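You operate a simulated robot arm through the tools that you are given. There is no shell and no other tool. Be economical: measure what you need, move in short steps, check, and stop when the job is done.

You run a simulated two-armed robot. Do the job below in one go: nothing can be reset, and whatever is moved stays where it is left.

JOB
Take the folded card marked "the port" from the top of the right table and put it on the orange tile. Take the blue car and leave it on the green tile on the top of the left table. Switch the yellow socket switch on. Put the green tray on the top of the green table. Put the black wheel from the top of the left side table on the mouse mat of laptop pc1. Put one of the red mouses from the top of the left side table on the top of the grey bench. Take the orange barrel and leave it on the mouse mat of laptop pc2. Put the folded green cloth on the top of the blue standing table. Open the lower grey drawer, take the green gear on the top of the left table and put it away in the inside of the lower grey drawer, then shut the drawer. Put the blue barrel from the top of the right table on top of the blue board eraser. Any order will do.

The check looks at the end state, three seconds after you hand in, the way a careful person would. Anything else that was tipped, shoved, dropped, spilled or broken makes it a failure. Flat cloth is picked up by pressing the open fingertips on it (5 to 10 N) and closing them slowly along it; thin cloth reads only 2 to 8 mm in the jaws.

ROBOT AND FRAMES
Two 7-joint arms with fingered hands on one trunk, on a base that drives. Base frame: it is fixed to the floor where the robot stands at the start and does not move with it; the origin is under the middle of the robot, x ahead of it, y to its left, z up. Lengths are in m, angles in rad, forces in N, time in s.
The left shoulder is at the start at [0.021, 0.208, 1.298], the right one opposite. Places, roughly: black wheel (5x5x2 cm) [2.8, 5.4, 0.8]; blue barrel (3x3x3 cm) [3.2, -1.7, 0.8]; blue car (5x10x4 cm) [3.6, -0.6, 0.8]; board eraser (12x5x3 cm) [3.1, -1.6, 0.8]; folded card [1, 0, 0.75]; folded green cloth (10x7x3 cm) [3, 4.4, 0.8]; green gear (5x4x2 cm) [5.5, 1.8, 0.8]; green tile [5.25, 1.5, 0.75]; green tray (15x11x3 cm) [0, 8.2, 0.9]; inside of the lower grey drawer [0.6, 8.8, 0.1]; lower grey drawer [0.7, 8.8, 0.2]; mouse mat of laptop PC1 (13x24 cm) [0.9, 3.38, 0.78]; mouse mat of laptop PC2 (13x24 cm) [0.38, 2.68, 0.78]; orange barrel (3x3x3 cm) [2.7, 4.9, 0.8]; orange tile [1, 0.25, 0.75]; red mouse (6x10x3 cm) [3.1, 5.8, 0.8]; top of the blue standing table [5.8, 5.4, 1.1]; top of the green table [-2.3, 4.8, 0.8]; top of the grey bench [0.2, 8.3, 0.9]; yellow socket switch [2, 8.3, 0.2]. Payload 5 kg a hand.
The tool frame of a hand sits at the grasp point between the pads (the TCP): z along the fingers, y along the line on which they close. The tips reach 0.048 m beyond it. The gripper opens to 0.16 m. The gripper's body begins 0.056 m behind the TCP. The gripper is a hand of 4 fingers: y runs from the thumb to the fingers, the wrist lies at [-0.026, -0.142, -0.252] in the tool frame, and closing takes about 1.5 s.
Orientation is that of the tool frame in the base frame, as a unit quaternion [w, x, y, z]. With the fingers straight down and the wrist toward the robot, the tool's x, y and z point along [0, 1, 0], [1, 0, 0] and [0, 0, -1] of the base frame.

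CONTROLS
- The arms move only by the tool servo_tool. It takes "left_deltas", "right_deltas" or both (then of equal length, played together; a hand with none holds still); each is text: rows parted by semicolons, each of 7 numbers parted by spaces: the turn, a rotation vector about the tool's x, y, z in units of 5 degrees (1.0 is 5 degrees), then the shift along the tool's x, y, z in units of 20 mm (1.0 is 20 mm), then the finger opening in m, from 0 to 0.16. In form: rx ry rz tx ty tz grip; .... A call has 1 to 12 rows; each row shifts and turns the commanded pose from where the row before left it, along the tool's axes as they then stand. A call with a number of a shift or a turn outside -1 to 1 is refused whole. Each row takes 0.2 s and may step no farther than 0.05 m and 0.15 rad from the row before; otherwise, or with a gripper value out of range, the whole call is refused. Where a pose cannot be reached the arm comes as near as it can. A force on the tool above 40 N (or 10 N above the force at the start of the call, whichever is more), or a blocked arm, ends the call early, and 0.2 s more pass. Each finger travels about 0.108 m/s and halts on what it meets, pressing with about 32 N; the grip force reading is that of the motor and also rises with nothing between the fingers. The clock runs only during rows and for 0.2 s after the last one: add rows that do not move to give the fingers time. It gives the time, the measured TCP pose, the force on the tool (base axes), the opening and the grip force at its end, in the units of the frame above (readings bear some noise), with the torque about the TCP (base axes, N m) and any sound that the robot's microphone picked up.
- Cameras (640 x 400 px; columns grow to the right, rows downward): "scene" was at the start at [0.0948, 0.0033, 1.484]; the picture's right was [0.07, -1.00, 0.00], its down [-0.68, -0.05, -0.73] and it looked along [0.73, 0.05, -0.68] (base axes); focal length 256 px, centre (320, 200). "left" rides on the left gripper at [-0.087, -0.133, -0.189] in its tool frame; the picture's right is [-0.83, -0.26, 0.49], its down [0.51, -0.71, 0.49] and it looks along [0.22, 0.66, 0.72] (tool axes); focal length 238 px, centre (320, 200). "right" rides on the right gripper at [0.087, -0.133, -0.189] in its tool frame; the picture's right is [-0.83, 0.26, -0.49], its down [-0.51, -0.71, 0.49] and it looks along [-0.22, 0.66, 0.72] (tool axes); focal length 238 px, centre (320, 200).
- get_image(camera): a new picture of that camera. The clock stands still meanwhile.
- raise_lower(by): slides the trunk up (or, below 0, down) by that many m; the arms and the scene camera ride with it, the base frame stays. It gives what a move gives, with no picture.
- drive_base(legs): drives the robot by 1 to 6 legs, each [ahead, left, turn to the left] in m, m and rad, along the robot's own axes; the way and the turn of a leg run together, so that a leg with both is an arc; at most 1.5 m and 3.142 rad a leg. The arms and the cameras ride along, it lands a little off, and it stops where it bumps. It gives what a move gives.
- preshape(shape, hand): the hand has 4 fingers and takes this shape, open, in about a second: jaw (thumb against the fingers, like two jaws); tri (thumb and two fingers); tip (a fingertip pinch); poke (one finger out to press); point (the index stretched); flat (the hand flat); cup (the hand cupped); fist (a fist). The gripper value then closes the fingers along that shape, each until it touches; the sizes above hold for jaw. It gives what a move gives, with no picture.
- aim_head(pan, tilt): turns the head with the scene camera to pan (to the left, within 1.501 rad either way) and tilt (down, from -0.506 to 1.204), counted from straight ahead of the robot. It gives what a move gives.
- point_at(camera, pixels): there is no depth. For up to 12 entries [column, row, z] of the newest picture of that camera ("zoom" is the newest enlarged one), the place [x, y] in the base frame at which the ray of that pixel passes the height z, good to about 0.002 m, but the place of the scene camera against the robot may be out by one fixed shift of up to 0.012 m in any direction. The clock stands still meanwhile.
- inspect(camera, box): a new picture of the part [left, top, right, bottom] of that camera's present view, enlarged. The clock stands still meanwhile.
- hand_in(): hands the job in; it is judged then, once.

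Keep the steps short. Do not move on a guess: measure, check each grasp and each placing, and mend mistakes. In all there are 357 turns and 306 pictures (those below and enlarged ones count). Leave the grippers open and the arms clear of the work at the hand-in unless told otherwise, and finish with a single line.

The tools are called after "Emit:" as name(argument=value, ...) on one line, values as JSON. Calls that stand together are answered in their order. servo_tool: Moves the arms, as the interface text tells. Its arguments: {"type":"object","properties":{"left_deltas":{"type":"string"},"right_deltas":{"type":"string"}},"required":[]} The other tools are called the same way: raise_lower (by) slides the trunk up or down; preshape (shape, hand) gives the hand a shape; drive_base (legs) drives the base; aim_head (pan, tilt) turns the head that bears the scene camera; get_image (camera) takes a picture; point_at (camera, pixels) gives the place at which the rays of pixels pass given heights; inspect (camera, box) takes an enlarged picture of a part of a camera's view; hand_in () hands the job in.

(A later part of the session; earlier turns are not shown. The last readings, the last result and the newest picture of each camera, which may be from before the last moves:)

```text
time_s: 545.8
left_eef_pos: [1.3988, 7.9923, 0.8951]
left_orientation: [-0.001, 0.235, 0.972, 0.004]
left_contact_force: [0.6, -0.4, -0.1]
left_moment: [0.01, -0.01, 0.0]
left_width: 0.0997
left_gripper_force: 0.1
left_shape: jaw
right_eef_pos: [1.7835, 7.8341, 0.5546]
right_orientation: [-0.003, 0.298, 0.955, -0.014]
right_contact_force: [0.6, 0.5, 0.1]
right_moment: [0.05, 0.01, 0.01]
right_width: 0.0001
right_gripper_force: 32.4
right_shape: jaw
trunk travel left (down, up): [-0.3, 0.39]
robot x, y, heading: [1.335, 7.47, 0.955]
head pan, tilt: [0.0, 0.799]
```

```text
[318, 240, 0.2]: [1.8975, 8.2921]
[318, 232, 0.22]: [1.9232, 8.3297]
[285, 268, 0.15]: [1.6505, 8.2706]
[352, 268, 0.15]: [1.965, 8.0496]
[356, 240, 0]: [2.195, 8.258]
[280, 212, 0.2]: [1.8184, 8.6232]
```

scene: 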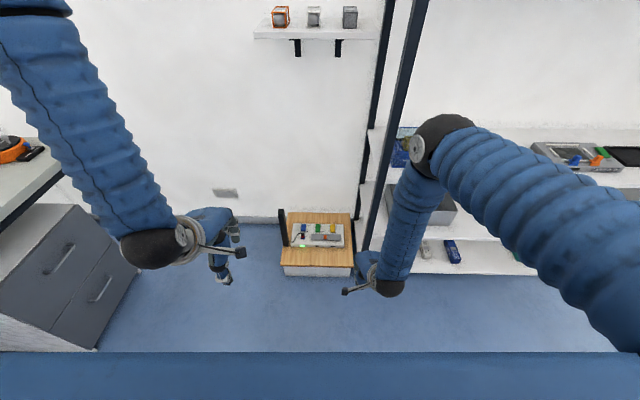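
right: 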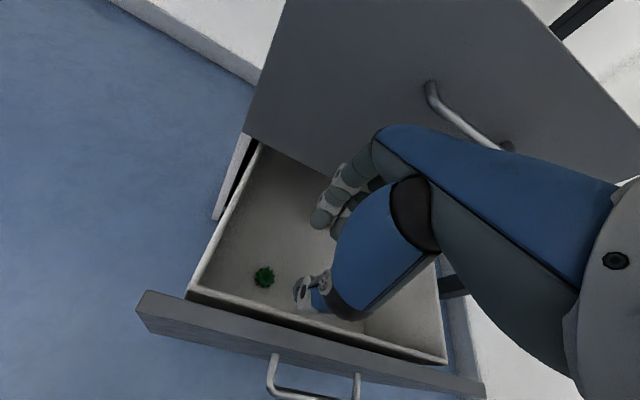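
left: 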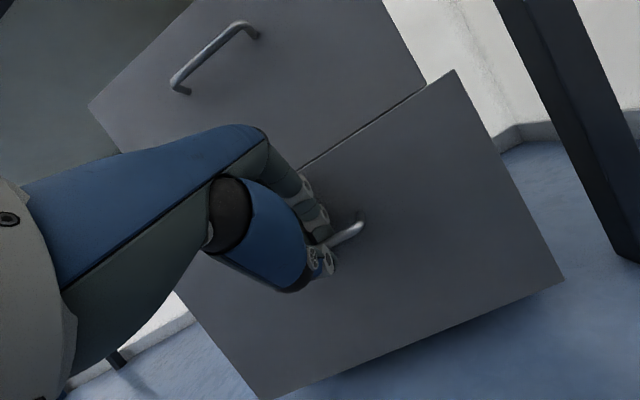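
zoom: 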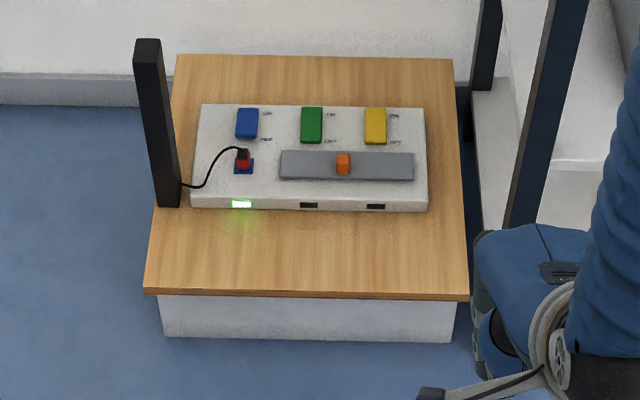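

It holds blue, green and yellow rocker switches (ON labels on the far side); the blue lamp is lit. I'll use the left hand: retract the right hand, drive closer, and shape the left hand to poke.

Emit:
servo_tool(right_deltas="0 0 0 0 -0.8 -1 0.0;0 0 0 0 -0.8 -1 0.0;0 0 0 0 -0.8 -1 0.0;0 0 0 0 -0.8 -1 0.0;0 0 0 0 -0.8 -1 0.0;0 0 0 0 -0.8 -1 0.0;0 0 0 0 -0.8 -1 0.0;0 0 0 0 -0.8 -1 0.0")

Emit:
preshape(shape="poke", hand="left")

Emit:
drive_base(legs=[[0.34, 0.05, 0]])

Emit:
get_image(camera="left")

```text
time_s: 547.6
left_eef_pos: [1.3981, 7.993, 0.8949]
left_orientation: [-0.002, 0.235, 0.972, 0.004]
left_contact_force: [-1.0, 0.2, 0.4]
left_moment: [0.04, 0.0, 0.03]
left_width: 0.0997
left_gripper_force: 0.0
left_shape: jaw
right_eef_pos: [1.7146, 7.7289, 0.7228]
right_orientation: [-0.003, 0.298, 0.955, -0.013]
right_contact_force: [-0.7, -1.6, 0.8]
right_moment: [0.0, -0.02, -0.02]
right_width: 0.0
right_gripper_force: 31.8
right_shape: jaw
trunk travel left (down, up): [-0.3, 0.39]
robot x, y, heading: [1.3346, 7.4738, 0.956]
head pan, tilt: [0.0, 0.799]
```

```text
time_s: 548.5
left_eef_pos: [1.3999, 7.992, 0.8965]
left_orientation: [-0.002, 0.235, 0.972, 0.004]
left_contact_force: [-0.4, 0.5, -0.1]
left_moment: [-0.04, 0.0, 0.01]
left_width: 0.0001
left_gripper_force: 0.1
left_shape: poke
right_eef_pos: [1.7152, 7.731, 0.7197]
right_orientation: [-0.003, 0.296, 0.955, -0.014]
right_contact_force: [0.3, -0.6, 0.4]
right_moment: [0.04, -0.01, 0.0]
right_width: 0.0001
right_gripper_force: 31.9
right_shape: jaw
trunk travel left (down, up): [-0.3, 0.39]
robot x, y, heading: [1.3327, 7.4742, 0.959]
head pan, tilt: [0.0, 0.799]
```

```text
time_s: 550.8
left_eef_pos: [1.5594, 8.3069, 0.8947]
left_orientation: [-0.002, 0.237, 0.971, 0.003]
left_contact_force: [-0.1, 1.0, 0.4]
left_moment: [-0.07, 0.05, 0.0]
left_width: 0.0001
left_gripper_force: 0.0
left_shape: poke
right_eef_pos: [1.8742, 8.043, 0.7202]
right_orientation: [-0.004, 0.3, 0.954, -0.015]
right_contact_force: [0.2, 0.2, 0.0]
right_moment: [-0.06, 0.01, -0.01]
right_width: 0.0001
right_gripper_force: 32.1
right_shape: jaw
trunk travel left (down, up): [-0.3, 0.39]
robot x, y, heading: [1.4914, 7.7845, 0.956]
head pan, tilt: [0.0, 0.799]
```

```text
96 pictures are left
```

left: 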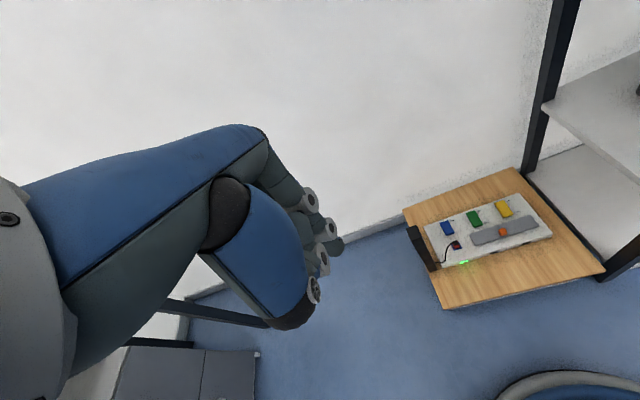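

Emit:
point_at(camera="left", pixels=[[503, 208, 0.2], [503, 208, 0.24], [447, 228, 0.22], [553, 235, 0.2], [443, 309, 0.16], [605, 268, 0.16]])

Emit:
point_at(camera="scene", pixels=[[332.6, 228.1, 0.2], [332.6, 228.1, 0.24], [343.7, 246.5, 0.2], [280.5, 265.5, 0.16], [353, 266.5, 0.16]])

Emit:
inspect(camera="left", box=[400, 170, 590, 300])

```text
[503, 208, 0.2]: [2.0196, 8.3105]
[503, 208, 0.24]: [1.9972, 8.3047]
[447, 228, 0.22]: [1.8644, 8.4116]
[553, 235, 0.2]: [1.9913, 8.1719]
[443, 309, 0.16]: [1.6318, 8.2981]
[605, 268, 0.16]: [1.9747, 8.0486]
```

```text
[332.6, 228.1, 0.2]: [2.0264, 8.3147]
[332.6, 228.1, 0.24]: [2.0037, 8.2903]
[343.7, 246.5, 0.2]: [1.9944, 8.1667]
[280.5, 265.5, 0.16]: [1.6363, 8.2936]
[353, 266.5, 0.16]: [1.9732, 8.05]
```

```text
3.08 times, centred on (495, 235) of left
```

zoom: 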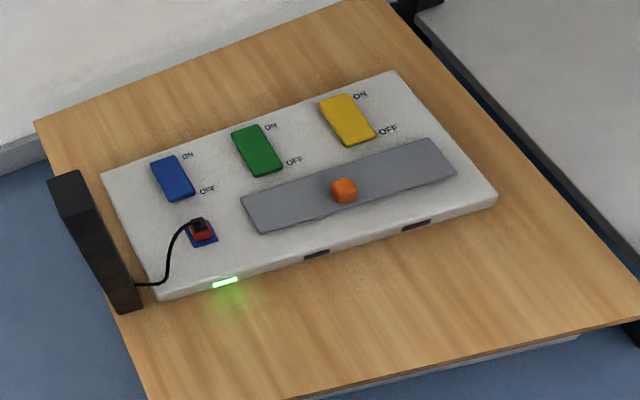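

The yellow rocker's ON end is the far one, at about (2.024,8.32,0.2). I'll turn right 0.35 rad to bring the left shoulder forward, lower the trunk and move the finger above it.

Emit:
drive_base(legs=[[0, 0, -0.35]])

Emit:
raise_lower(by=-0.3)

Emit:
servo_tool(left_deltas="0 0 0 -0.6 1 0 0;0 0 0 -0.6 1 0 0;0 0 0 -0.6 1 0 0;0 0 0 -0.6 1 0 0;0 0 0 -0.6 1 0 0;0 0 0 -0.6 1 0 0;0 0 0 -0.6 1 0 0;0 0 0 -0.6 1 0 0;0 0 0 -0.6 1 0.5 0;0 0 0 -0.6 1 0.5 0;0 0 0 -0.6 1 1 0;0 0 0 -0.6 1 1 0")

Emit:
get_image(camera="left")

```text
time_s: 551.8
left_eef_pos: [1.6036, 8.3095, 0.8939]
left_orientation: [0.003, 0.282, 0.959, 0.002]
left_contact_force: [-1.1, 1.7, -1.4]
left_moment: [-0.17, -0.19, -0.06]
left_width: 0.0
left_gripper_force: 0.1
left_shape: poke
right_eef_pos: [1.8837, 8.0173, 0.7205]
right_orientation: [0.001, 0.33, 0.944, -0.018]
right_contact_force: [0.4, 0.3, -0.2]
right_moment: [0.01, -0.01, -0.01]
right_width: 0.0
right_gripper_force: 31.9
right_shape: jaw
trunk travel left (down, up): [-0.3, 0.39]
robot x, y, heading: [1.4922, 7.7987, 0.867]
head pan, tilt: [0.0, 0.799]
stopped in leg 1: the robot was blocked; the commanded pose is now the measured one
```

```text
time_s: 554.8
left_eef_pos: [1.6065, 8.3063, 0.5942]
left_orientation: [0.004, 0.284, 0.959, 0.004]
left_contact_force: [0.3, 0.2, -0.6]
left_moment: [0.05, -0.02, -0.01]
left_width: 0.0
left_gripper_force: 0.0
left_shape: poke
right_eef_pos: [1.8853, 8.0143, 0.4212]
right_orientation: [0.003, 0.331, 0.943, -0.017]
right_contact_force: [-0.7, 0.4, -0.3]
right_moment: [0.04, -0.01, 0.01]
right_width: 0.0
right_gripper_force: 32.0
right_shape: jaw
trunk travel left (down, up): [0.0, 0.69]
robot x, y, heading: [1.4958, 7.7927, 0.854]
head pan, tilt: [0.0, 0.799]
```

```text
time_s: 557.4
left_eef_pos: [1.8572, 8.4292, 0.5358]
left_orientation: [0.003, 0.284, 0.959, 0.005]
left_contact_force: [0.4, 0.3, 0.6]
left_moment: [-0.08, 0.05, 0.0]
left_width: 0.0001
left_gripper_force: 0.1
left_shape: poke
right_eef_pos: [1.8852, 8.0139, 0.4216]
right_orientation: [0.002, 0.331, 0.943, -0.016]
right_contact_force: [-0.3, 0.2, 0.7]
right_moment: [0.01, 0.01, 0.0]
right_width: 0.0
right_gripper_force: 32.2
right_shape: jaw
trunk travel left (down, up): [0.0, 0.69]
robot x, y, heading: [1.4948, 7.7921, 0.859]
head pan, tilt: [0.0, 0.799]
```

```text
94 pictures are left
```

left: 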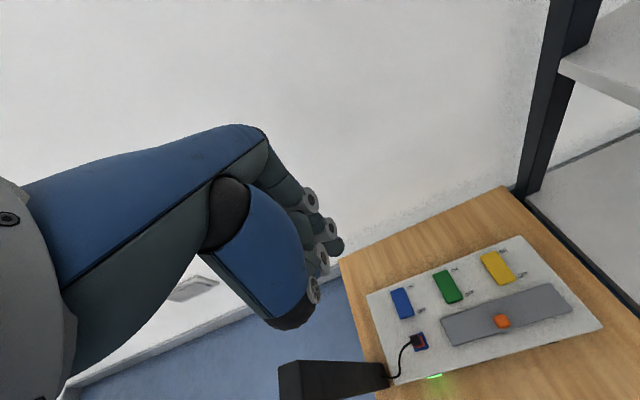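

Emit:
servo_tool(left_deltas="0 0 0 -0.9 0 0.9 0;0 0 0 -0.9 0 0.9 0;0 0 0 -0.9 0 0.9 0;0 0 0 -0.9 0 0.9 0;0 0 0 -0.9 0 0.9 0;0 0 0 -0.9 0 0.9 0;0 0 0 -0.9 0 0.9 0;0 0 0 -0.9 0 0.9 0;0 0 0 -0.9 0 0.9 0;0 0 0 -0.9 0 0.9 0;0 0 0 -0.9 0 0.9 0;0 0 0 0 0 0 0")

Emit:
get_image(camera="left")

```text
time_s: 560.0
left_eef_pos: [2.0238, 8.3253, 0.3427]
left_orientation: [0.003, 0.283, 0.959, 0.004]
left_contact_force: [-0.4, -0.2, 0.0]
left_moment: [0.04, 0.0, -0.01]
left_width: 0.0
left_gripper_force: 0.0
left_shape: poke
right_eef_pos: [1.8836, 8.0124, 0.4222]
right_orientation: [0.003, 0.331, 0.943, -0.016]
right_contact_force: [0.5, -0.1, -0.5]
right_moment: [0.01, 0.01, 0.01]
right_width: 0.0003
right_gripper_force: 31.4
right_shape: jaw
trunk travel left (down, up): [0.0, 0.69]
robot x, y, heading: [1.4948, 7.7942, 0.862]
head pan, tilt: [0.0, 0.799]
```

```text
93 pictures are left
```

left: 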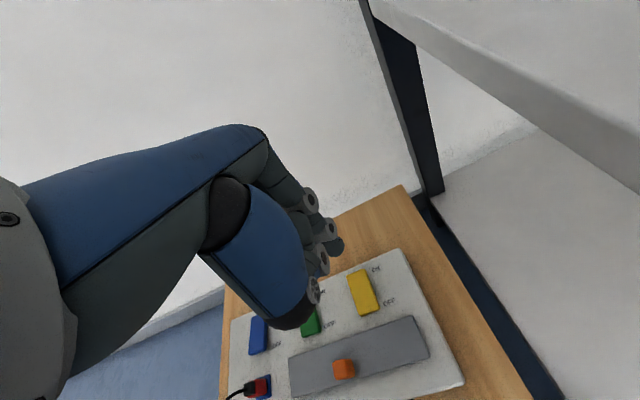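

Emit:
point_at(camera="left", pixels=[[363, 291, 0.205], [356, 276, 0.205], [370, 308, 0.205], [338, 247, 0.295], [338, 247, 0.28]])

Emit:
inspect(camera="left", box=[270, 170, 410, 330])

```text
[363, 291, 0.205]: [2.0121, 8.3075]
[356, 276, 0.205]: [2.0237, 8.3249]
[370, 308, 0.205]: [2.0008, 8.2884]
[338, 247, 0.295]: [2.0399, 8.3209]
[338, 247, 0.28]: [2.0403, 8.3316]
```

```text
2.50 times, centred on (340, 250) of left
```

zoom: 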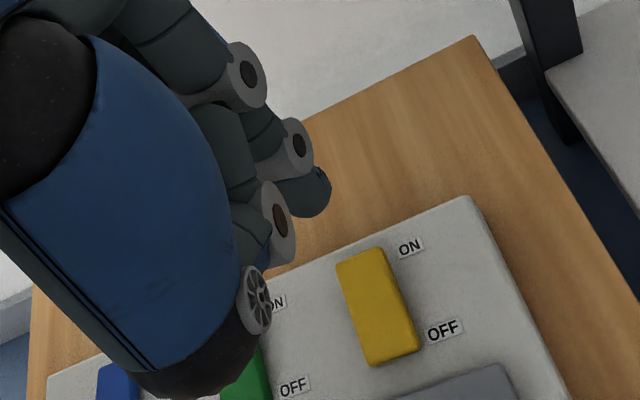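

Fingertip seems to be at about (2.041,8.333); the ON end is at (2.021,8.320). I'll shift 25 mm back and descend 5 cm, then look.

Emit:
servo_tool(left_deltas="0 0 0 0.25 -0.58 0 0;0 0 0 0.25 -0.58 0 0;0 0 0 0 0 0.7 0;0 0 0 0 0 0.7 0;0 0 0 0 0 0.7 0;0 0 0 0 0 0.4 0;0 0 0 0 0 0 0")

Emit:
inspect(camera="left", box=[270, 170, 410, 330])

```text
time_s: 561.6
left_eef_pos: [2.004, 8.31, 0.2923]
left_orientation: [0.003, 0.283, 0.959, 0.004]
left_contact_force: [0.7, 0.7, 0.0]
left_moment: [-0.01, 0.01, 0.03]
left_width: 0.0
left_gripper_force: 0.1
left_shape: poke
right_eef_pos: [1.8848, 8.0128, 0.4217]
right_orientation: [0.002, 0.332, 0.943, -0.016]
right_contact_force: [-0.4, 0.3, -0.6]
right_moment: [-0.02, 0.03, 0.03]
right_width: 0.0
right_gripper_force: 31.5
right_shape: jaw
trunk travel left (down, up): [0.0, 0.69]
robot x, y, heading: [1.4927, 7.7965, 0.864]
head pan, tilt: [0.0, 0.799]
```

```text
2.50 times, centred on (340, 250) of left
```

zoom: 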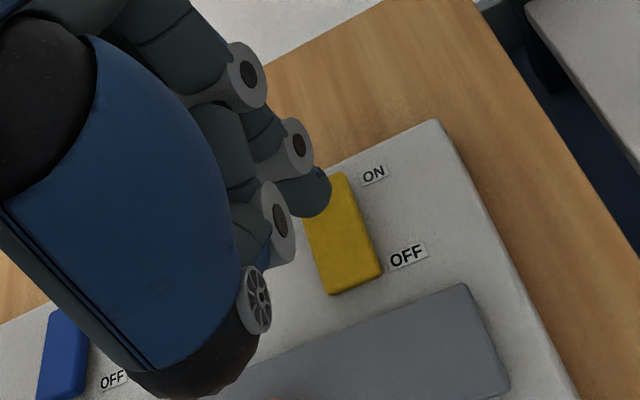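

Emit:
servo_tool(left_deltas="0 0 0 0 0 0.25 0;0 0 0 0 0 0.25 0;0 0 0 0 0 0.2 0;0 0 0 0 0 0 0")

Emit:
inspect(camera="left", box=[270, 170, 410, 330])

```text
time_s: 562.6
left_eef_pos: [2.0066, 8.3099, 0.2783]
left_orientation: [0.003, 0.284, 0.959, 0.005]
left_contact_force: [0.2, 0.8, 0.0]
left_moment: [-0.02, 0.01, -0.02]
left_width: 0.0
left_gripper_force: 0.1
left_shape: poke
right_eef_pos: [1.884, 8.0134, 0.4217]
right_orientation: [0.002, 0.331, 0.943, -0.017]
right_contact_force: [0.1, -0.7, -0.1]
right_moment: [0.02, 0.02, 0.02]
right_width: 0.0001
right_gripper_force: 31.9
right_shape: jaw
trunk travel left (down, up): [0.0, 0.69]
robot x, y, heading: [1.4905, 7.7921, 0.859]
head pan, tilt: [0.0, 0.799]
```

```text
2.50 times, centred on (340, 250) of left
```

zoom: 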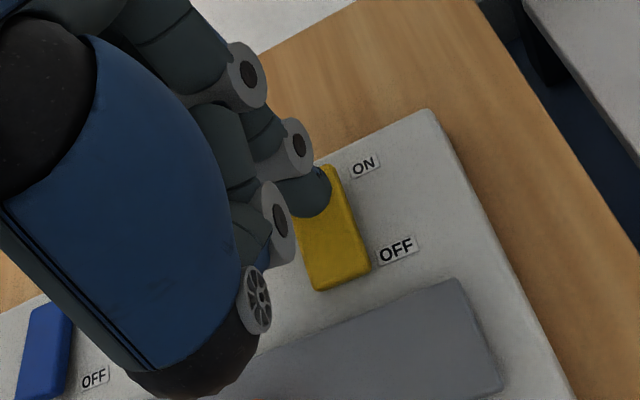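

Emit:
servo_tool(left_deltas="0 0 0 0 0 0.2 0;0 0 0 0 0 0.2 0;0 0 0 0 0 0.2 0;0 0 0 0 0 0.2 0;0 0 0 0 0 0.2 0;0 0 0 0 0 0 0")

Emit:
inspect(camera="left", box=[270, 170, 410, 330])

```text
time_s: 564.0
left_eef_pos: [2.0068, 8.3137, 0.2597]
left_orientation: [0.004, 0.283, 0.959, 0.006]
left_contact_force: [-1.5, -2.3, 28.0]
left_moment: [-0.12, -0.27, -0.1]
left_width: 0.0
left_gripper_force: 0.1
left_shape: poke
right_eef_pos: [1.8832, 8.013, 0.4217]
right_orientation: [0.002, 0.331, 0.944, -0.017]
right_contact_force: [-1.2, -0.9, 0.9]
right_moment: [-0.04, 0.01, 0.0]
right_width: 0.0
right_gripper_force: 31.6
right_shape: jaw
trunk travel left (down, up): [0.0, 0.69]
robot x, y, heading: [1.493, 7.7935, 0.857]
head pan, tilt: [0.0, 0.799]
```

```text
2.50 times, centred on (340, 250) of left
```

zoom: 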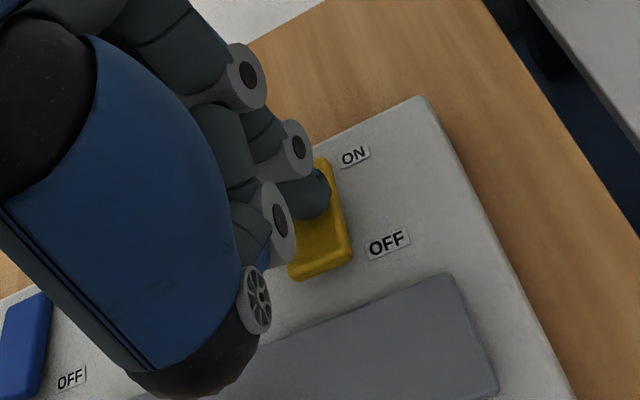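

28 N on the ON half. I'll rise 8 cm and look at the rocker and lamp.

Emit:
servo_tool(left_deltas="0 0 0 0 0 -1 0;0 0 0 0 0 -1 0;0 0 0 0 0 -1 0;0 0 0 0 -0.6 -1 0;0 0 0 0 -0.6 -1 0;0 0 0 0 -0.6 -1 0;0 0 0 0 0 0 0")

Emit:
inspect(camera="left", box=[200, 150, 440, 390])

Emit:
inspect(camera="scene", box=[270, 200, 400, 320])

```text
time_s: 565.6
left_eef_pos: [1.985, 8.2784, 0.3751]
left_orientation: [0.003, 0.283, 0.959, 0.004]
left_contact_force: [-0.4, -1.0, 0.0]
left_moment: [-0.03, 0.03, 0.0]
left_width: 0.0
left_gripper_force: 0.0
left_shape: poke
right_eef_pos: [1.8844, 8.0117, 0.4212]
right_orientation: [0.002, 0.331, 0.944, -0.017]
right_contact_force: [-0.4, -0.2, -0.4]
right_moment: [0.02, 0.04, -0.03]
right_width: 0.0001
right_gripper_force: 32.1
right_shape: jaw
trunk travel left (down, up): [0.0, 0.69]
robot x, y, heading: [1.4936, 7.7943, 0.859]
head pan, tilt: [0.0, 0.799]
```

```text
1.67 times, centred on (320, 270) of left
```

zoom: 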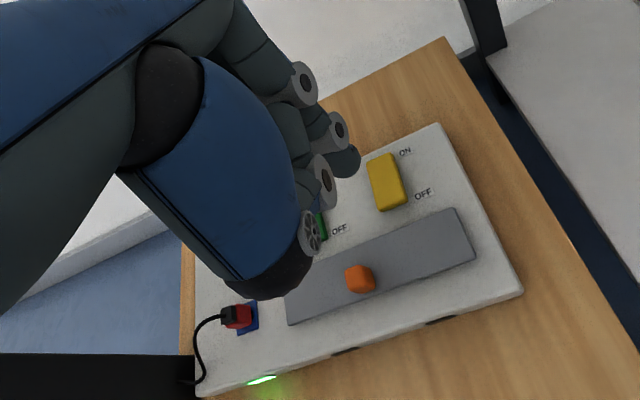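

```text
3.33 times, centred on (335, 260) of scene
```

zoom: 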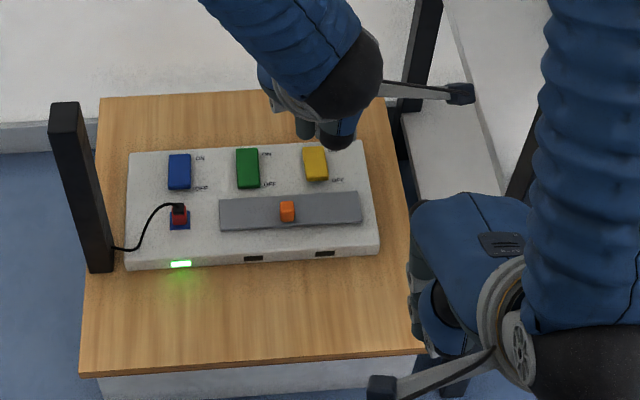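

Emit:
inspect(camera="scene", box=[300, 235, 345, 275])

```text
10.00 times, centred on (322, 255) of scene
```

zoom: 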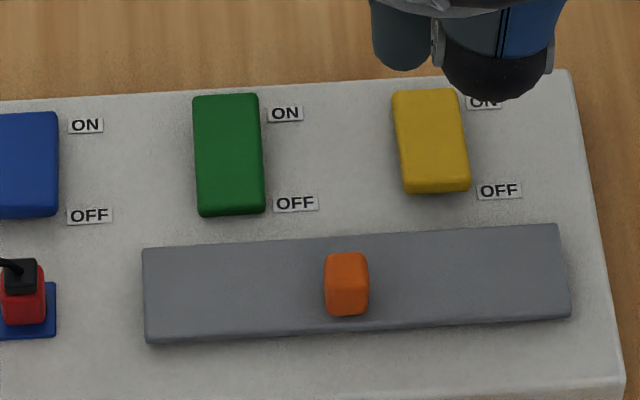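

The yellow rocker now has the same tilt as the lit blue one (near end raised), while green differs: it is ON. I'll restore the jaw shape, raise the trunk, back out and turn to the bench for the green tray.

Emit:
raise_lower(by=0.4)

Emit:
drive_base(legs=[[-0.449, -0.034, 0]])

Emit:
raise_lower(by=0.29)

Emit:
preshape(shape="jaw", hand="left")

Emit:
drive_base(legs=[[0, 0, 1.646]])

Emit:
aim_head(pan=0.1, tilt=0.7)

Emit:
get_image(camera="scene")

```text
time_s: 569.4
left_eef_pos: [1.985, 8.2806, 0.7734]
left_orientation: [0.002, 0.284, 0.959, 0.003]
left_contact_force: [-0.2, 0.8, -0.6]
left_moment: [0.01, 0.02, -0.02]
left_width: 0.0002
left_gripper_force: 0.0
left_shape: poke
right_eef_pos: [1.8834, 8.014, 0.8205]
right_orientation: [0.001, 0.333, 0.943, -0.018]
right_contact_force: [-0.3, 0.1, 0.5]
right_moment: [0.04, -0.02, 0.0]
right_width: 0.0
right_gripper_force: 32.6
right_shape: jaw
trunk travel left (down, up): [-0.4, 0.29]
robot x, y, heading: [1.4926, 7.7961, 0.861]
head pan, tilt: [0.0, 0.799]
```

```text
time_s: 572.2
left_eef_pos: [1.7116, 7.9115, 0.7714]
left_orientation: [-0.001, 0.28, 0.96, 0.004]
left_contact_force: [0.7, -0.3, 0.8]
left_moment: [-0.02, -0.04, 0.02]
left_width: 0.0
left_gripper_force: 0.0
left_shape: poke
right_eef_pos: [1.6147, 7.6436, 0.8182]
right_orientation: [-0.003, 0.332, 0.943, -0.017]
right_contact_force: [0.0, 0.1, -0.5]
right_moment: [0.05, -0.04, -0.02]
right_width: 0.0
right_gripper_force: 32.2
right_shape: jaw
trunk travel left (down, up): [-0.4, 0.29]
robot x, y, heading: [1.2174, 7.4285, 0.86]
head pan, tilt: [0.0, 0.799]
```

```text
time_s: 575.1
left_eef_pos: [1.7121, 7.9129, 1.0606]
left_orientation: [-0.001, 0.281, 0.96, 0.003]
left_contact_force: [-0.7, -1.3, 0.2]
left_moment: [0.01, -0.03, 0.01]
left_width: 0.0
left_gripper_force: 0.0
left_shape: poke
right_eef_pos: [1.6149, 7.6442, 1.1086]
right_orientation: [-0.003, 0.332, 0.943, -0.018]
right_contact_force: [0.2, -0.3, -1.5]
right_moment: [0.01, 0.01, 0.03]
right_width: 0.0
right_gripper_force: 32.2
right_shape: jaw
trunk travel left (down, up): [-0.69, 0.0]
robot x, y, heading: [1.2228, 7.4237, 0.862]
head pan, tilt: [0.0, 0.799]
```

```text
time_s: 576.0
left_eef_pos: [1.7111, 7.9122, 1.0613]
left_orientation: [-0.001, 0.281, 0.96, 0.004]
left_contact_force: [0.2, -0.1, 0.3]
left_moment: [0.01, -0.03, 0.01]
left_width: 0.1599
left_gripper_force: 0.1
left_shape: jaw
right_eef_pos: [1.6141, 7.6433, 1.1091]
right_orientation: [-0.004, 0.332, 0.943, -0.017]
right_contact_force: [-1.1, -0.1, 0.0]
right_moment: [0.03, 0.03, -0.03]
right_width: 0.0
right_gripper_force: 31.7
right_shape: jaw
trunk travel left (down, up): [-0.69, 0.0]
robot x, y, heading: [1.2227, 7.4257, 0.866]
head pan, tilt: [0.0, 0.799]
```

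```text
time_s: 580.5
left_eef_pos: [0.6816, 7.8594, 1.063]
left_orientation: [-0.003, -0.529, 0.849, 0.003]
left_contact_force: [0.1, 0.0, -0.8]
left_moment: [0.02, 0.01, 0.0]
left_width: 0.1597
left_gripper_force: 0.1
left_shape: jaw
right_eef_pos: [0.9579, 7.7935, 1.1082]
right_orientation: [0.011, -0.482, 0.876, -0.013]
right_contact_force: [0.3, 0.2, -0.1]
right_moment: [-0.01, 0.01, -0.01]
right_width: 0.0002
right_gripper_force: 31.8
right_shape: jaw
trunk travel left (down, up): [-0.69, 0.0]
robot x, y, heading: [1.2194, 7.4248, 2.544]
head pan, tilt: [0.0, 0.799]
```

```text
time_s: 581.2
left_eef_pos: [0.6819, 7.86, 1.0616]
left_orientation: [-0.003, -0.529, 0.849, 0.002]
left_contact_force: [-0.1, -0.5, 0.2]
left_moment: [0.02, 0.0, -0.01]
left_width: 0.16
left_gripper_force: 0.1
left_shape: jaw
right_eef_pos: [0.9581, 7.7926, 1.108]
right_orientation: [0.012, -0.482, 0.876, -0.013]
right_contact_force: [0.9, -0.4, -0.1]
right_moment: [0.04, -0.02, -0.01]
right_width: 0.0
right_gripper_force: 32.3
right_shape: jaw
trunk travel left (down, up): [-0.69, 0.0]
robot x, y, heading: [1.2194, 7.4232, 2.546]
head pan, tilt: [0.099, 0.7]
```

```text
85 pictures are left
```

scene: 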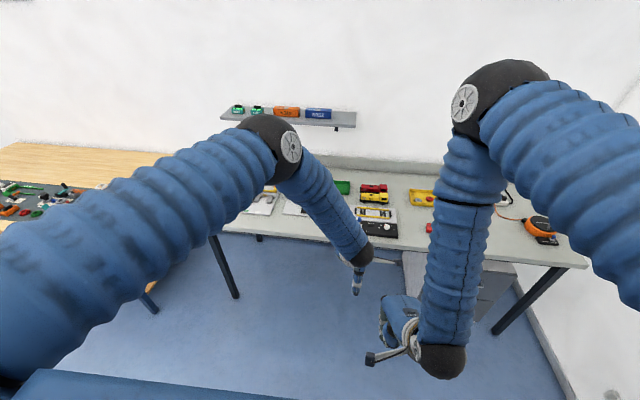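

I'll raise the left hand a little, drive to the bench and look down at the green tray with the left camera.

Emit:
servo_tool(left_deltas="0 0 0 0 0 -1 0.12;0 0 0 0 0 -1 0.12;0 0 0 0 0 -1 0.12;0 0 0 0 0 -1 0.12;0 0 0 0 0 -1 0.12;0 0 0 0 0 -1 0.12")

Emit:
drive_base(legs=[[0.52, -0.02, -0.03]])

Emit:
get_image(camera="left")

```text
time_s: 582.6
left_eef_pos: [0.6836, 7.8606, 1.1805]
left_orientation: [-0.003, -0.528, 0.849, 0.001]
left_contact_force: [0.6, -0.4, -0.1]
left_moment: [0.02, 0.01, 0.01]
left_width: 0.1201
left_gripper_force: 0.1
left_shape: jaw
right_eef_pos: [0.9577, 7.7925, 1.1083]
right_orientation: [0.011, -0.481, 0.876, -0.014]
right_contact_force: [0.9, 0.4, 0.1]
right_moment: [0.0, 0.03, -0.02]
right_width: 0.0
right_gripper_force: 32.1
right_shape: jaw
trunk travel left (down, up): [-0.69, 0.0]
robot x, y, heading: [1.2184, 7.425, 2.545]
head pan, tilt: [0.099, 0.7]
```

```text
time_s: 585.6
left_eef_pos: [0.2791, 8.2032, 1.1815]
left_orientation: [-0.004, -0.511, 0.86, 0.002]
left_contact_force: [0.0, -0.2, 0.0]
left_moment: [0.0, -0.02, 0.0]
left_width: 0.1203
left_gripper_force: 0.0
left_shape: jaw
right_eef_pos: [0.5515, 8.1247, 1.1081]
right_orientation: [0.011, -0.465, 0.885, -0.014]
right_contact_force: [0.8, -0.6, -0.2]
right_moment: [0.0, -0.01, 0.02]
right_width: 0.0001
right_gripper_force: 32.4
right_shape: jaw
trunk travel left (down, up): [-0.69, 0.0]
robot x, y, heading: [0.8041, 7.7482, 2.508]
head pan, tilt: [0.099, 0.7]
```

```text
84 pictures are left
```

left: 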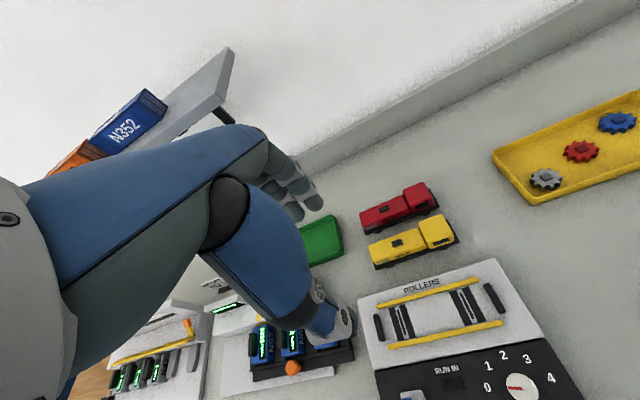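

Emit:
inspect(camera="left", box=[260, 180, 380, 300])

Emit:
point_at(camera="left", pixels=[[343, 252, 0.885], [334, 215, 0.885], [308, 266, 0.885], [330, 348, 0.88], [250, 336, 0.88], [360, 300, 0.88], [215, 310, 0.9]])

```text
3.33 times, centred on (320, 240) of left
```

zoom: 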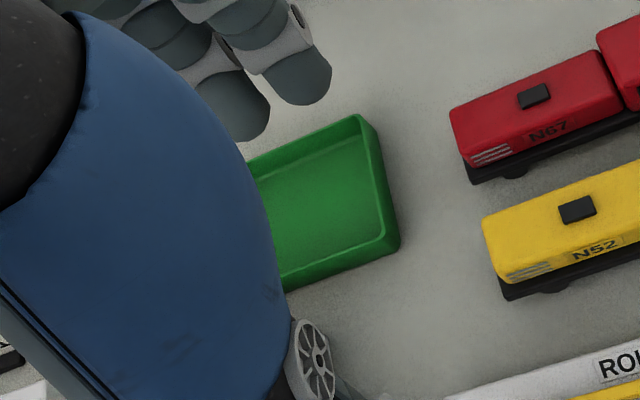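

```text
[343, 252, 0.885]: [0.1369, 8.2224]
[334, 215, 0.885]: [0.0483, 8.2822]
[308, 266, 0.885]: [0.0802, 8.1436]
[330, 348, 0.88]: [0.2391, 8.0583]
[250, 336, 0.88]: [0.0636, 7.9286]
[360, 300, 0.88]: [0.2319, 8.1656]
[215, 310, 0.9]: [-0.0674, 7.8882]
```

The tray's front rim middle is at about (0.093,8.162). I'll pinch that rim: fingers inside, thumb outside. Moving over it.

Emit:
servo_tool(left_deltas="0 0 0.55 0 0 0.5 0.1;0 0 0.55 0 0 0.5 0.08;0 0 0 0.88 0.936 0.9 0.07;0 0 0 0.88 0.936 0.9 0.06;0 0 0 0.88 0.936 0.9 0.06;0 0 0 0.88 0.936 0.9 0.06;0 0 0 0.88 0.936 0.9 0.06;0 0 0 0.88 0.936 0.9 0.06;0 0 0 0.88 0.936 0.9 0.06;0 0 0 0 0 0.8 0.06;0 0 0 0 0 0.8 0.06;0 0 0 0 0 0 0.06")

Emit:
get_image(camera="left")

```text
time_s: 588.2
left_eef_pos: [0.0995, 8.1739, 1.0051]
left_orientation: [-0.003, -0.469, 0.883, 0.001]
left_contact_force: [0.3, 0.0, 0.6]
left_moment: [0.03, 0.05, -0.01]
left_width: 0.0604
left_gripper_force: 0.0
left_shape: jaw
right_eef_pos: [0.5512, 8.1233, 1.108]
right_orientation: [0.011, -0.464, 0.886, -0.014]
right_contact_force: [0.5, 0.0, -0.2]
right_moment: [-0.03, 0.03, 0.01]
right_width: 0.0002
right_gripper_force: 31.9
right_shape: jaw
trunk travel left (down, up): [-0.69, 0.0]
robot x, y, heading: [0.7993, 7.7444, 2.506]
head pan, tilt: [0.099, 0.7]
```

```text
82 pictures are left
```

left: 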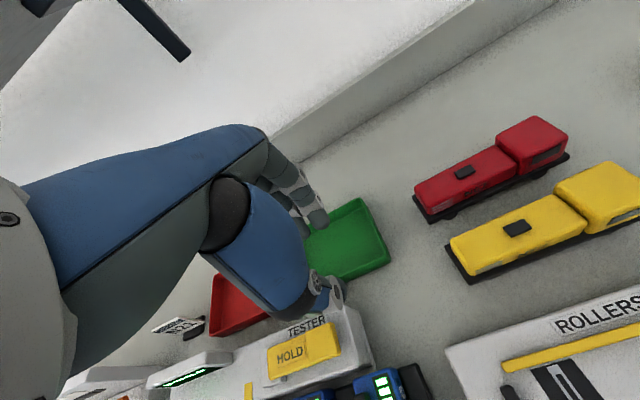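

Emit:
point_at(camera="left", pixels=[[389, 258, 0.885], [360, 199, 0.885], [340, 282, 0.885], [357, 307, 0.9], [375, 365, 0.9], [357, 307, 0.87]])

Emit:
inspect(camera="left", box=[260, 180, 420, 340])

```text
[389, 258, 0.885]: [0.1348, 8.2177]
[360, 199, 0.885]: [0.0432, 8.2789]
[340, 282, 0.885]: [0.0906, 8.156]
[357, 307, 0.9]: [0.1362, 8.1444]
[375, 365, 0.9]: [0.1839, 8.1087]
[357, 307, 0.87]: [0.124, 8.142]
```

```text
2.50 times, centred on (340, 260) of left
```

zoom: 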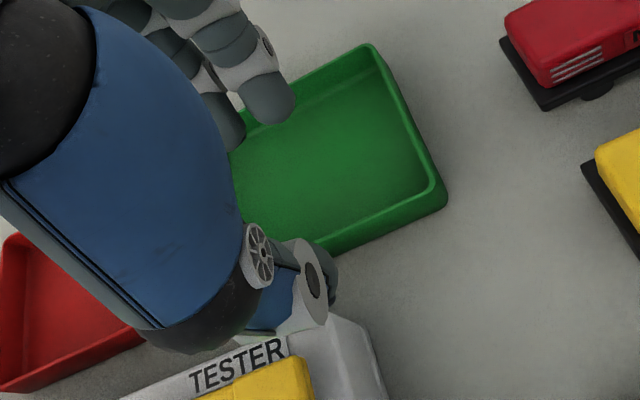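

The tester leaves a 4 cm gap only left of the tray's right 6 cm, so I'll pinch the rim 3.5 cm from its right corner with a narrow opening, and descend.

Emit:
servo_tool(left_deltas="0 0 0 -0.55 -0.1 0 0.05;0 0 0 -0.5 -0.08 0 0.045;0 0 0 0 0 0.8 0.045;0 0 0 0 0 0.8 0.045;0 0 0 0 0 0.8 0.045;0 0 0 0 0 0.8 0.045;0 0 0 0 0 0.5 0.045;0 0 0 0 0 0 0.045")

Emit:
inspect(camera="left", box=[260, 180, 420, 340])

```text
time_s: 590.0
left_eef_pos: [0.1121, 8.1884, 0.9336]
left_orientation: [-0.004, -0.47, 0.883, 0.001]
left_contact_force: [0.1, -0.7, 0.2]
left_moment: [0.02, -0.02, 0.01]
left_width: 0.0453
left_gripper_force: 0.0
left_shape: jaw
right_eef_pos: [0.5518, 8.1248, 1.1064]
right_orientation: [0.011, -0.465, 0.885, -0.014]
right_contact_force: [-0.8, 0.0, -0.3]
right_moment: [-0.03, 0.01, 0.03]
right_width: 0.0002
right_gripper_force: 32.5
right_shape: jaw
trunk travel left (down, up): [-0.69, 0.0]
robot x, y, heading: [0.7995, 7.7471, 2.505]
head pan, tilt: [0.099, 0.7]
```

```text
2.50 times, centred on (340, 260) of left
```

zoom: 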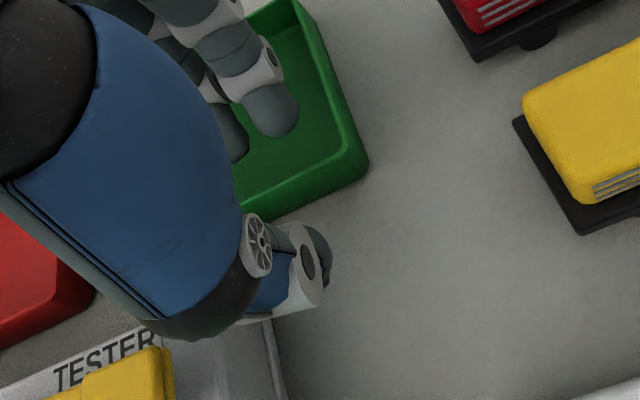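

Fingers are inside, the thumb outside and clear. I'll lower 1 cm and close slowly.

Emit:
servo_tool(left_deltas="0 0 0 0 0 0.25 0.045;0 0 0 0 0 0.25 0.045;0 0 0 0 0 0 0.035;0 0 0 0 0 0 0.025;0 0 0 0 0 0 0.018;0 0 0 0 0 0 0.012;0 0 0 0 0 0 0.006;0 0 0 0 0 0 0.0;0 0 0 0 0 0 0.0;0 0 0 0 0 0 0.0")

Emit:
servo_tool(left_deltas="0 0 0 0 0 -0.3 0.0;0 0 0 0 0 -0.5 0.0;0 0 0 0 0 -0.8 0.0;0 0 0 0 0 -0.8 0.0;0 0 0 0 0 0 0.0")

Emit:
inspect(camera="left", box=[240, 160, 420, 340])

```text
time_s: 592.2
left_eef_pos: [0.1129, 8.189, 0.9211]
left_orientation: [-0.003, -0.47, 0.883, 0.001]
left_contact_force: [-0.7, -0.3, 0.1]
left_moment: [0.02, 0.0, -0.07]
left_width: 0.0
left_gripper_force: 31.9
left_shape: jaw
right_eef_pos: [0.5511, 8.1239, 1.1085]
right_orientation: [0.011, -0.465, 0.885, -0.014]
right_contact_force: [-0.4, 0.3, 0.2]
right_moment: [-0.01, 0.03, 0.0]
right_width: 0.0
right_gripper_force: 32.3
right_shape: jaw
trunk travel left (down, up): [-0.69, 0.0]
robot x, y, heading: [0.7965, 7.7451, 2.507]
head pan, tilt: [0.099, 0.7]
```

```text
time_s: 593.4
left_eef_pos: [0.1112, 8.1898, 0.9683]
left_orientation: [-0.004, -0.471, 0.882, 0.001]
left_contact_force: [-1.5, -1.1, -1.0]
left_moment: [-0.02, -0.11, -0.03]
left_width: 0.0001
left_gripper_force: 32.3
left_shape: jaw
right_eef_pos: [0.5521, 8.1251, 1.1084]
right_orientation: [0.011, -0.464, 0.886, -0.015]
right_contact_force: [0.1, 0.0, 0.1]
right_moment: [0.04, 0.02, -0.01]
right_width: 0.0
right_gripper_force: 31.8
right_shape: jaw
trunk travel left (down, up): [-0.69, 0.0]
robot x, y, heading: [0.8008, 7.747, 2.504]
head pan, tilt: [0.099, 0.7]
```

```text
2.22 times, centred on (330, 250) of left
```

zoom: 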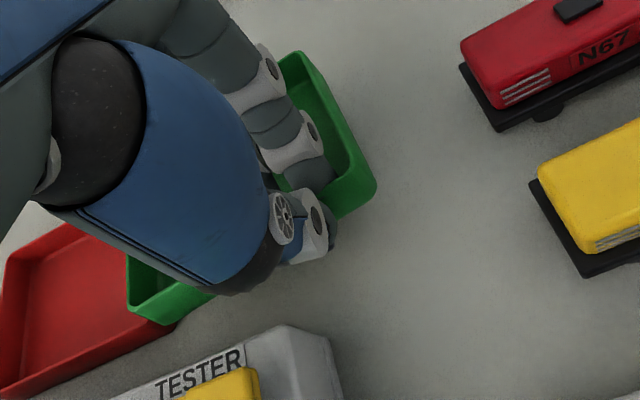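

The tray appears to rise with the hand (force −1 N). I'll lift further and check.

Emit:
servo_tool(left_deltas="0 0 0 0 0 -1 0.0;0 0 0 0 0 -1 0.0;0 0 0 0 0 -1 0.0;0 0 0 0 -0.5 -1 0.0;0 0 0 0 -0.8 -0.8 0.0;0 0 0 0 -0.8 -0.8 0.0;0 0 0 0 -0.8 -0.8 0.0;0 0 0 0 -0.8 -0.8 0.0;0 0 0 0 0 0 0.0")

Emit:
get_image(camera="left")

```text
time_s: 595.4
left_eef_pos: [0.1774, 8.1464, 1.1103]
left_orientation: [-0.003, -0.469, 0.883, 0.001]
left_contact_force: [0.2, 0.5, -1.8]
left_moment: [-0.01, -0.13, 0.01]
left_width: 0.0001
left_gripper_force: 31.8
left_shape: jaw
right_eef_pos: [0.55, 8.1248, 1.1076]
right_orientation: [0.012, -0.464, 0.885, -0.015]
right_contact_force: [-0.9, 0.8, 0.5]
right_moment: [-0.03, -0.03, 0.02]
right_width: 0.0
right_gripper_force: 31.9
right_shape: jaw
trunk travel left (down, up): [-0.69, 0.0]
robot x, y, heading: [0.8007, 7.7467, 2.504]
head pan, tilt: [0.099, 0.7]
```

```text
78 pictures are left
```

left: 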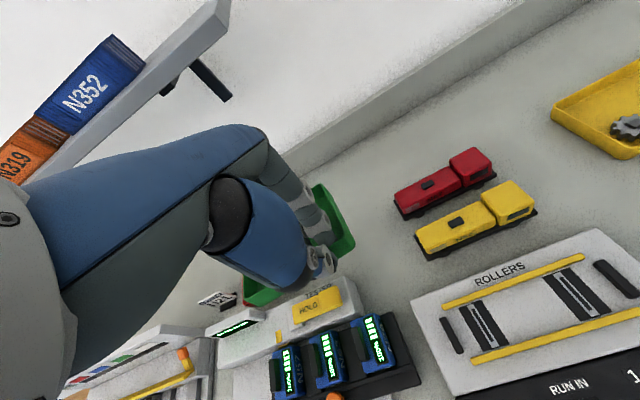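

The tray is held. I'll back off and slide left along the wall benches toward the green table.

Emit:
drive_base(legs=[[-0.34, 0, 0], [0, 1.3, 0]])

Emit:
aim_head(pan=1.0, tilt=0.5)

Emit:
get_image(camera="scene")

```text
time_s: 603.8
left_eef_pos: [-0.323, 6.9352, 1.1107]
left_orientation: [-0.003, -0.453, 0.891, 0.001]
left_contact_force: [0.1, -0.7, -1.0]
left_moment: [0.02, -0.07, 0.01]
left_width: 0.0
left_gripper_force: 31.6
left_shape: jaw
right_eef_pos: [0.0505, 6.8991, 1.1079]
right_orientation: [0.011, -0.449, 0.893, -0.014]
right_contact_force: [0.5, 0.1, -0.6]
right_moment: [0.01, 0.0, 0.01]
right_width: 0.0
right_gripper_force: 32.1
right_shape: jaw
trunk travel left (down, up): [-0.69, 0.0]
robot x, y, heading: [0.2837, 6.5106, 2.471]
head pan, tilt: [0.099, 0.7]
```

```text
time_s: 605.0
left_eef_pos: [-0.3228, 6.9354, 1.1108]
left_orientation: [-0.003, -0.453, 0.892, 0.0]
left_contact_force: [0.3, 0.0, -1.4]
left_moment: [0.0, -0.08, 0.02]
left_width: 0.0
left_gripper_force: 32.4
left_shape: jaw
right_eef_pos: [0.05, 6.8977, 1.1076]
right_orientation: [0.011, -0.449, 0.893, -0.013]
right_contact_force: [0.6, -0.1, 0.7]
right_moment: [0.02, 0.0, 0.02]
right_width: 0.0001
right_gripper_force: 32.2
right_shape: jaw
trunk travel left (down, up): [-0.69, 0.0]
robot x, y, heading: [0.2831, 6.5109, 2.468]
head pan, tilt: [1.0, 0.499]
```

```text
77 pictures are left
```

scene: 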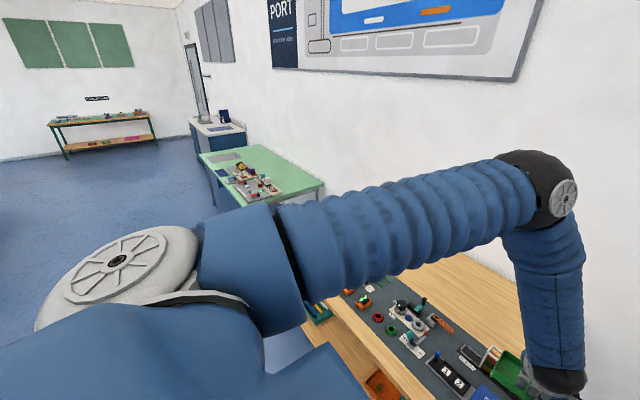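

Emit:
drive_base(legs=[[-0.05, 1.35, 0.035], [0, 1.2, 0]])

Emit:
aim_head(pan=0.2, tilt=0.75)

Emit:
get_image(camera="scene")

```text
time_s: 617.4
left_eef_pos: [-1.8089, 4.8153, 1.11]
left_orientation: [-0.004, -0.48, 0.877, 0.001]
left_contact_force: [-0.3, -0.2, -1.4]
left_moment: [0.03, -0.07, 0.02]
left_width: 0.0
left_gripper_force: 32.0
left_shape: jaw
right_eef_pos: [-1.4328, 4.7998, 1.1084]
right_orientation: [0.012, -0.476, 0.88, -0.014]
right_contact_force: [-0.2, 0.1, 0.4]
right_moment: [0.01, 0.0, 0.0]
right_width: 0.0
right_gripper_force: 32.1
right_shape: jaw
trunk travel left (down, up): [-0.69, 0.0]
robot x, y, heading: [-1.1756, 4.4267, 2.528]
head pan, tilt: [1.0, 0.499]
```

```text
time_s: 618.5
left_eef_pos: [-1.8078, 4.8156, 1.1103]
left_orientation: [-0.003, -0.479, 0.878, 0.001]
left_contact_force: [0.2, 0.1, -0.8]
left_moment: [0.04, -0.08, 0.0]
left_width: 0.0
left_gripper_force: 31.4
left_shape: jaw
right_eef_pos: [-1.4321, 4.7994, 1.1078]
right_orientation: [0.012, -0.475, 0.88, -0.015]
right_contact_force: [-0.6, 0.6, 0.3]
right_moment: [0.01, -0.03, 0.01]
right_width: 0.0002
right_gripper_force: 32.2
right_shape: jaw
trunk travel left (down, up): [-0.69, 0.0]
robot x, y, heading: [-1.1777, 4.4275, 2.531]
head pan, tilt: [0.201, 0.75]
```

```text
76 pictures are left
```

scene: 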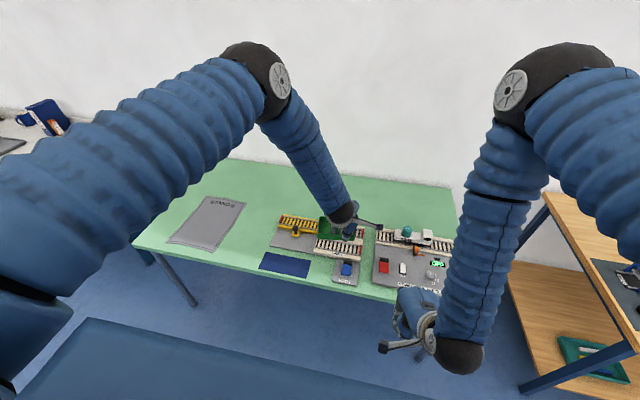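

Emit:
point_at(camera="scene", pixels=[[135, 247, 0.8], [380, 298, 0.8], [210, 195, 0.8], [245, 202, 0.8], [208, 252, 0.8], [168, 238, 0.8], [272, 245, 0.8], [285, 215, 0.8], [258, 266, 0.8], [230, 160, 0.8], [300, 185, 0.8], [265, 205, 0.8]])

Emit:
inspect(camera="scene", box=[130, 150, 390, 310])

```text
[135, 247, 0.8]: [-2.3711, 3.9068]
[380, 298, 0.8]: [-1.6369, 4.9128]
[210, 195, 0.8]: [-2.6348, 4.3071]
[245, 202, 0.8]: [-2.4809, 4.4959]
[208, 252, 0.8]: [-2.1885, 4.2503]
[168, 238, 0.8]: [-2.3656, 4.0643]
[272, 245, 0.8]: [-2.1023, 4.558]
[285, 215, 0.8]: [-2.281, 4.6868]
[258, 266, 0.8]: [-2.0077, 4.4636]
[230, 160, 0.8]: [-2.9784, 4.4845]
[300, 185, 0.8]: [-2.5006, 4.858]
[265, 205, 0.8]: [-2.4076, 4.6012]
```

```text
2.46 times, centred on (260, 230) of scene
```

zoom: 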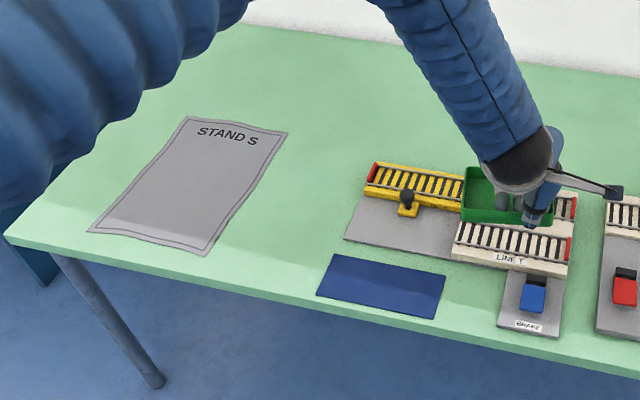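

There's a free 25 cm gap between the "STANDS" mat and the blue patch. I'll shift left and lower the trunk by 0.2.

Emit:
drive_base(legs=[[0.08, 0.38, -0.02]])

Emit:
raise_lower(by=-0.15)

Emit:
get_image(camera="left")

```text
time_s: 621.0
left_eef_pos: [-2.0856, 4.5644, 1.1096]
left_orientation: [-0.003, -0.468, 0.883, 0.002]
left_contact_force: [1.1, -0.1, -1.3]
left_moment: [0.03, -0.03, 0.03]
left_width: 0.0
left_gripper_force: 31.9
left_shape: jaw
right_eef_pos: [-1.7114, 4.5398, 1.1079]
right_orientation: [0.011, -0.463, 0.886, -0.015]
right_contact_force: [-0.3, 0.1, -0.3]
right_moment: [0.0, 0.02, 0.01]
right_width: 0.0
right_gripper_force: 31.7
right_shape: jaw
trunk travel left (down, up): [-0.69, 0.0]
robot x, y, heading: [-1.4642, 4.159, 2.503]
head pan, tilt: [0.201, 0.75]
```

```text
time_s: 622.8
left_eef_pos: [-2.0868, 4.564, 0.9604]
left_orientation: [-0.002, -0.467, 0.884, 0.002]
left_contact_force: [-0.3, 0.2, -1.1]
left_moment: [0.05, -0.1, 0.01]
left_width: 0.0
left_gripper_force: 32.1
left_shape: jaw
right_eef_pos: [-1.7125, 4.5388, 0.9584]
right_orientation: [0.01, -0.463, 0.886, -0.013]
right_contact_force: [-0.1, 0.6, 0.0]
right_moment: [0.01, 0.02, 0.0]
right_width: 0.0
right_gripper_force: 32.2
right_shape: jaw
trunk travel left (down, up): [-0.54, 0.15]
robot x, y, heading: [-1.4687, 4.1579, 2.503]
head pan, tilt: [0.201, 0.75]
```

```text
74 pictures are left
```

left: 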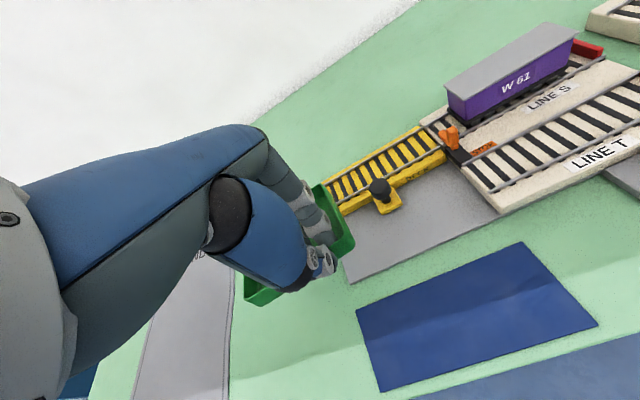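

Emit:
servo_tool(left_deltas="0 0 0 0.88 0 0.2 0.0;0 0 0 0.88 0 0.2 0.0;0 0 0 0.88 0 0.2 0.0;0 0 0 0.88 0 0.2 0.0;0 0 0 0.88 0 0.2 0.0;0 0 0 0.88 0 0.2 0.0;0 0 0 0.88 0 0.2 0.0;0 0 0 0 0 0 0.0")

Emit:
get_image(camera="left")

```text
time_s: 624.6
left_eef_pos: [-2.1549, 4.4617, 0.9333]
left_orientation: [-0.004, -0.467, 0.884, 0.002]
left_contact_force: [0.4, 0.5, -0.6]
left_moment: [0.0, -0.05, 0.04]
left_width: 0.0
left_gripper_force: 32.8
left_shape: jaw
right_eef_pos: [-1.7109, 4.539, 0.9578]
right_orientation: [0.012, -0.463, 0.886, -0.014]
right_contact_force: [0.0, 0.3, 0.3]
right_moment: [-0.01, 0.02, 0.0]
right_width: 0.0
right_gripper_force: 32.2
right_shape: jaw
trunk travel left (down, up): [-0.54, 0.15]
robot x, y, heading: [-1.4682, 4.1644, 2.503]
head pan, tilt: [0.201, 0.75]
```

```text
73 pictures are left
```

left: 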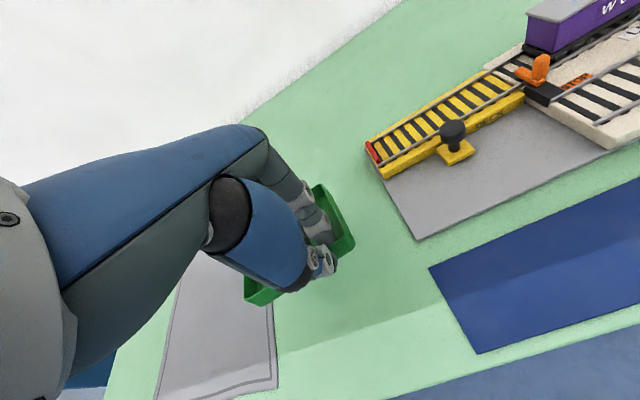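

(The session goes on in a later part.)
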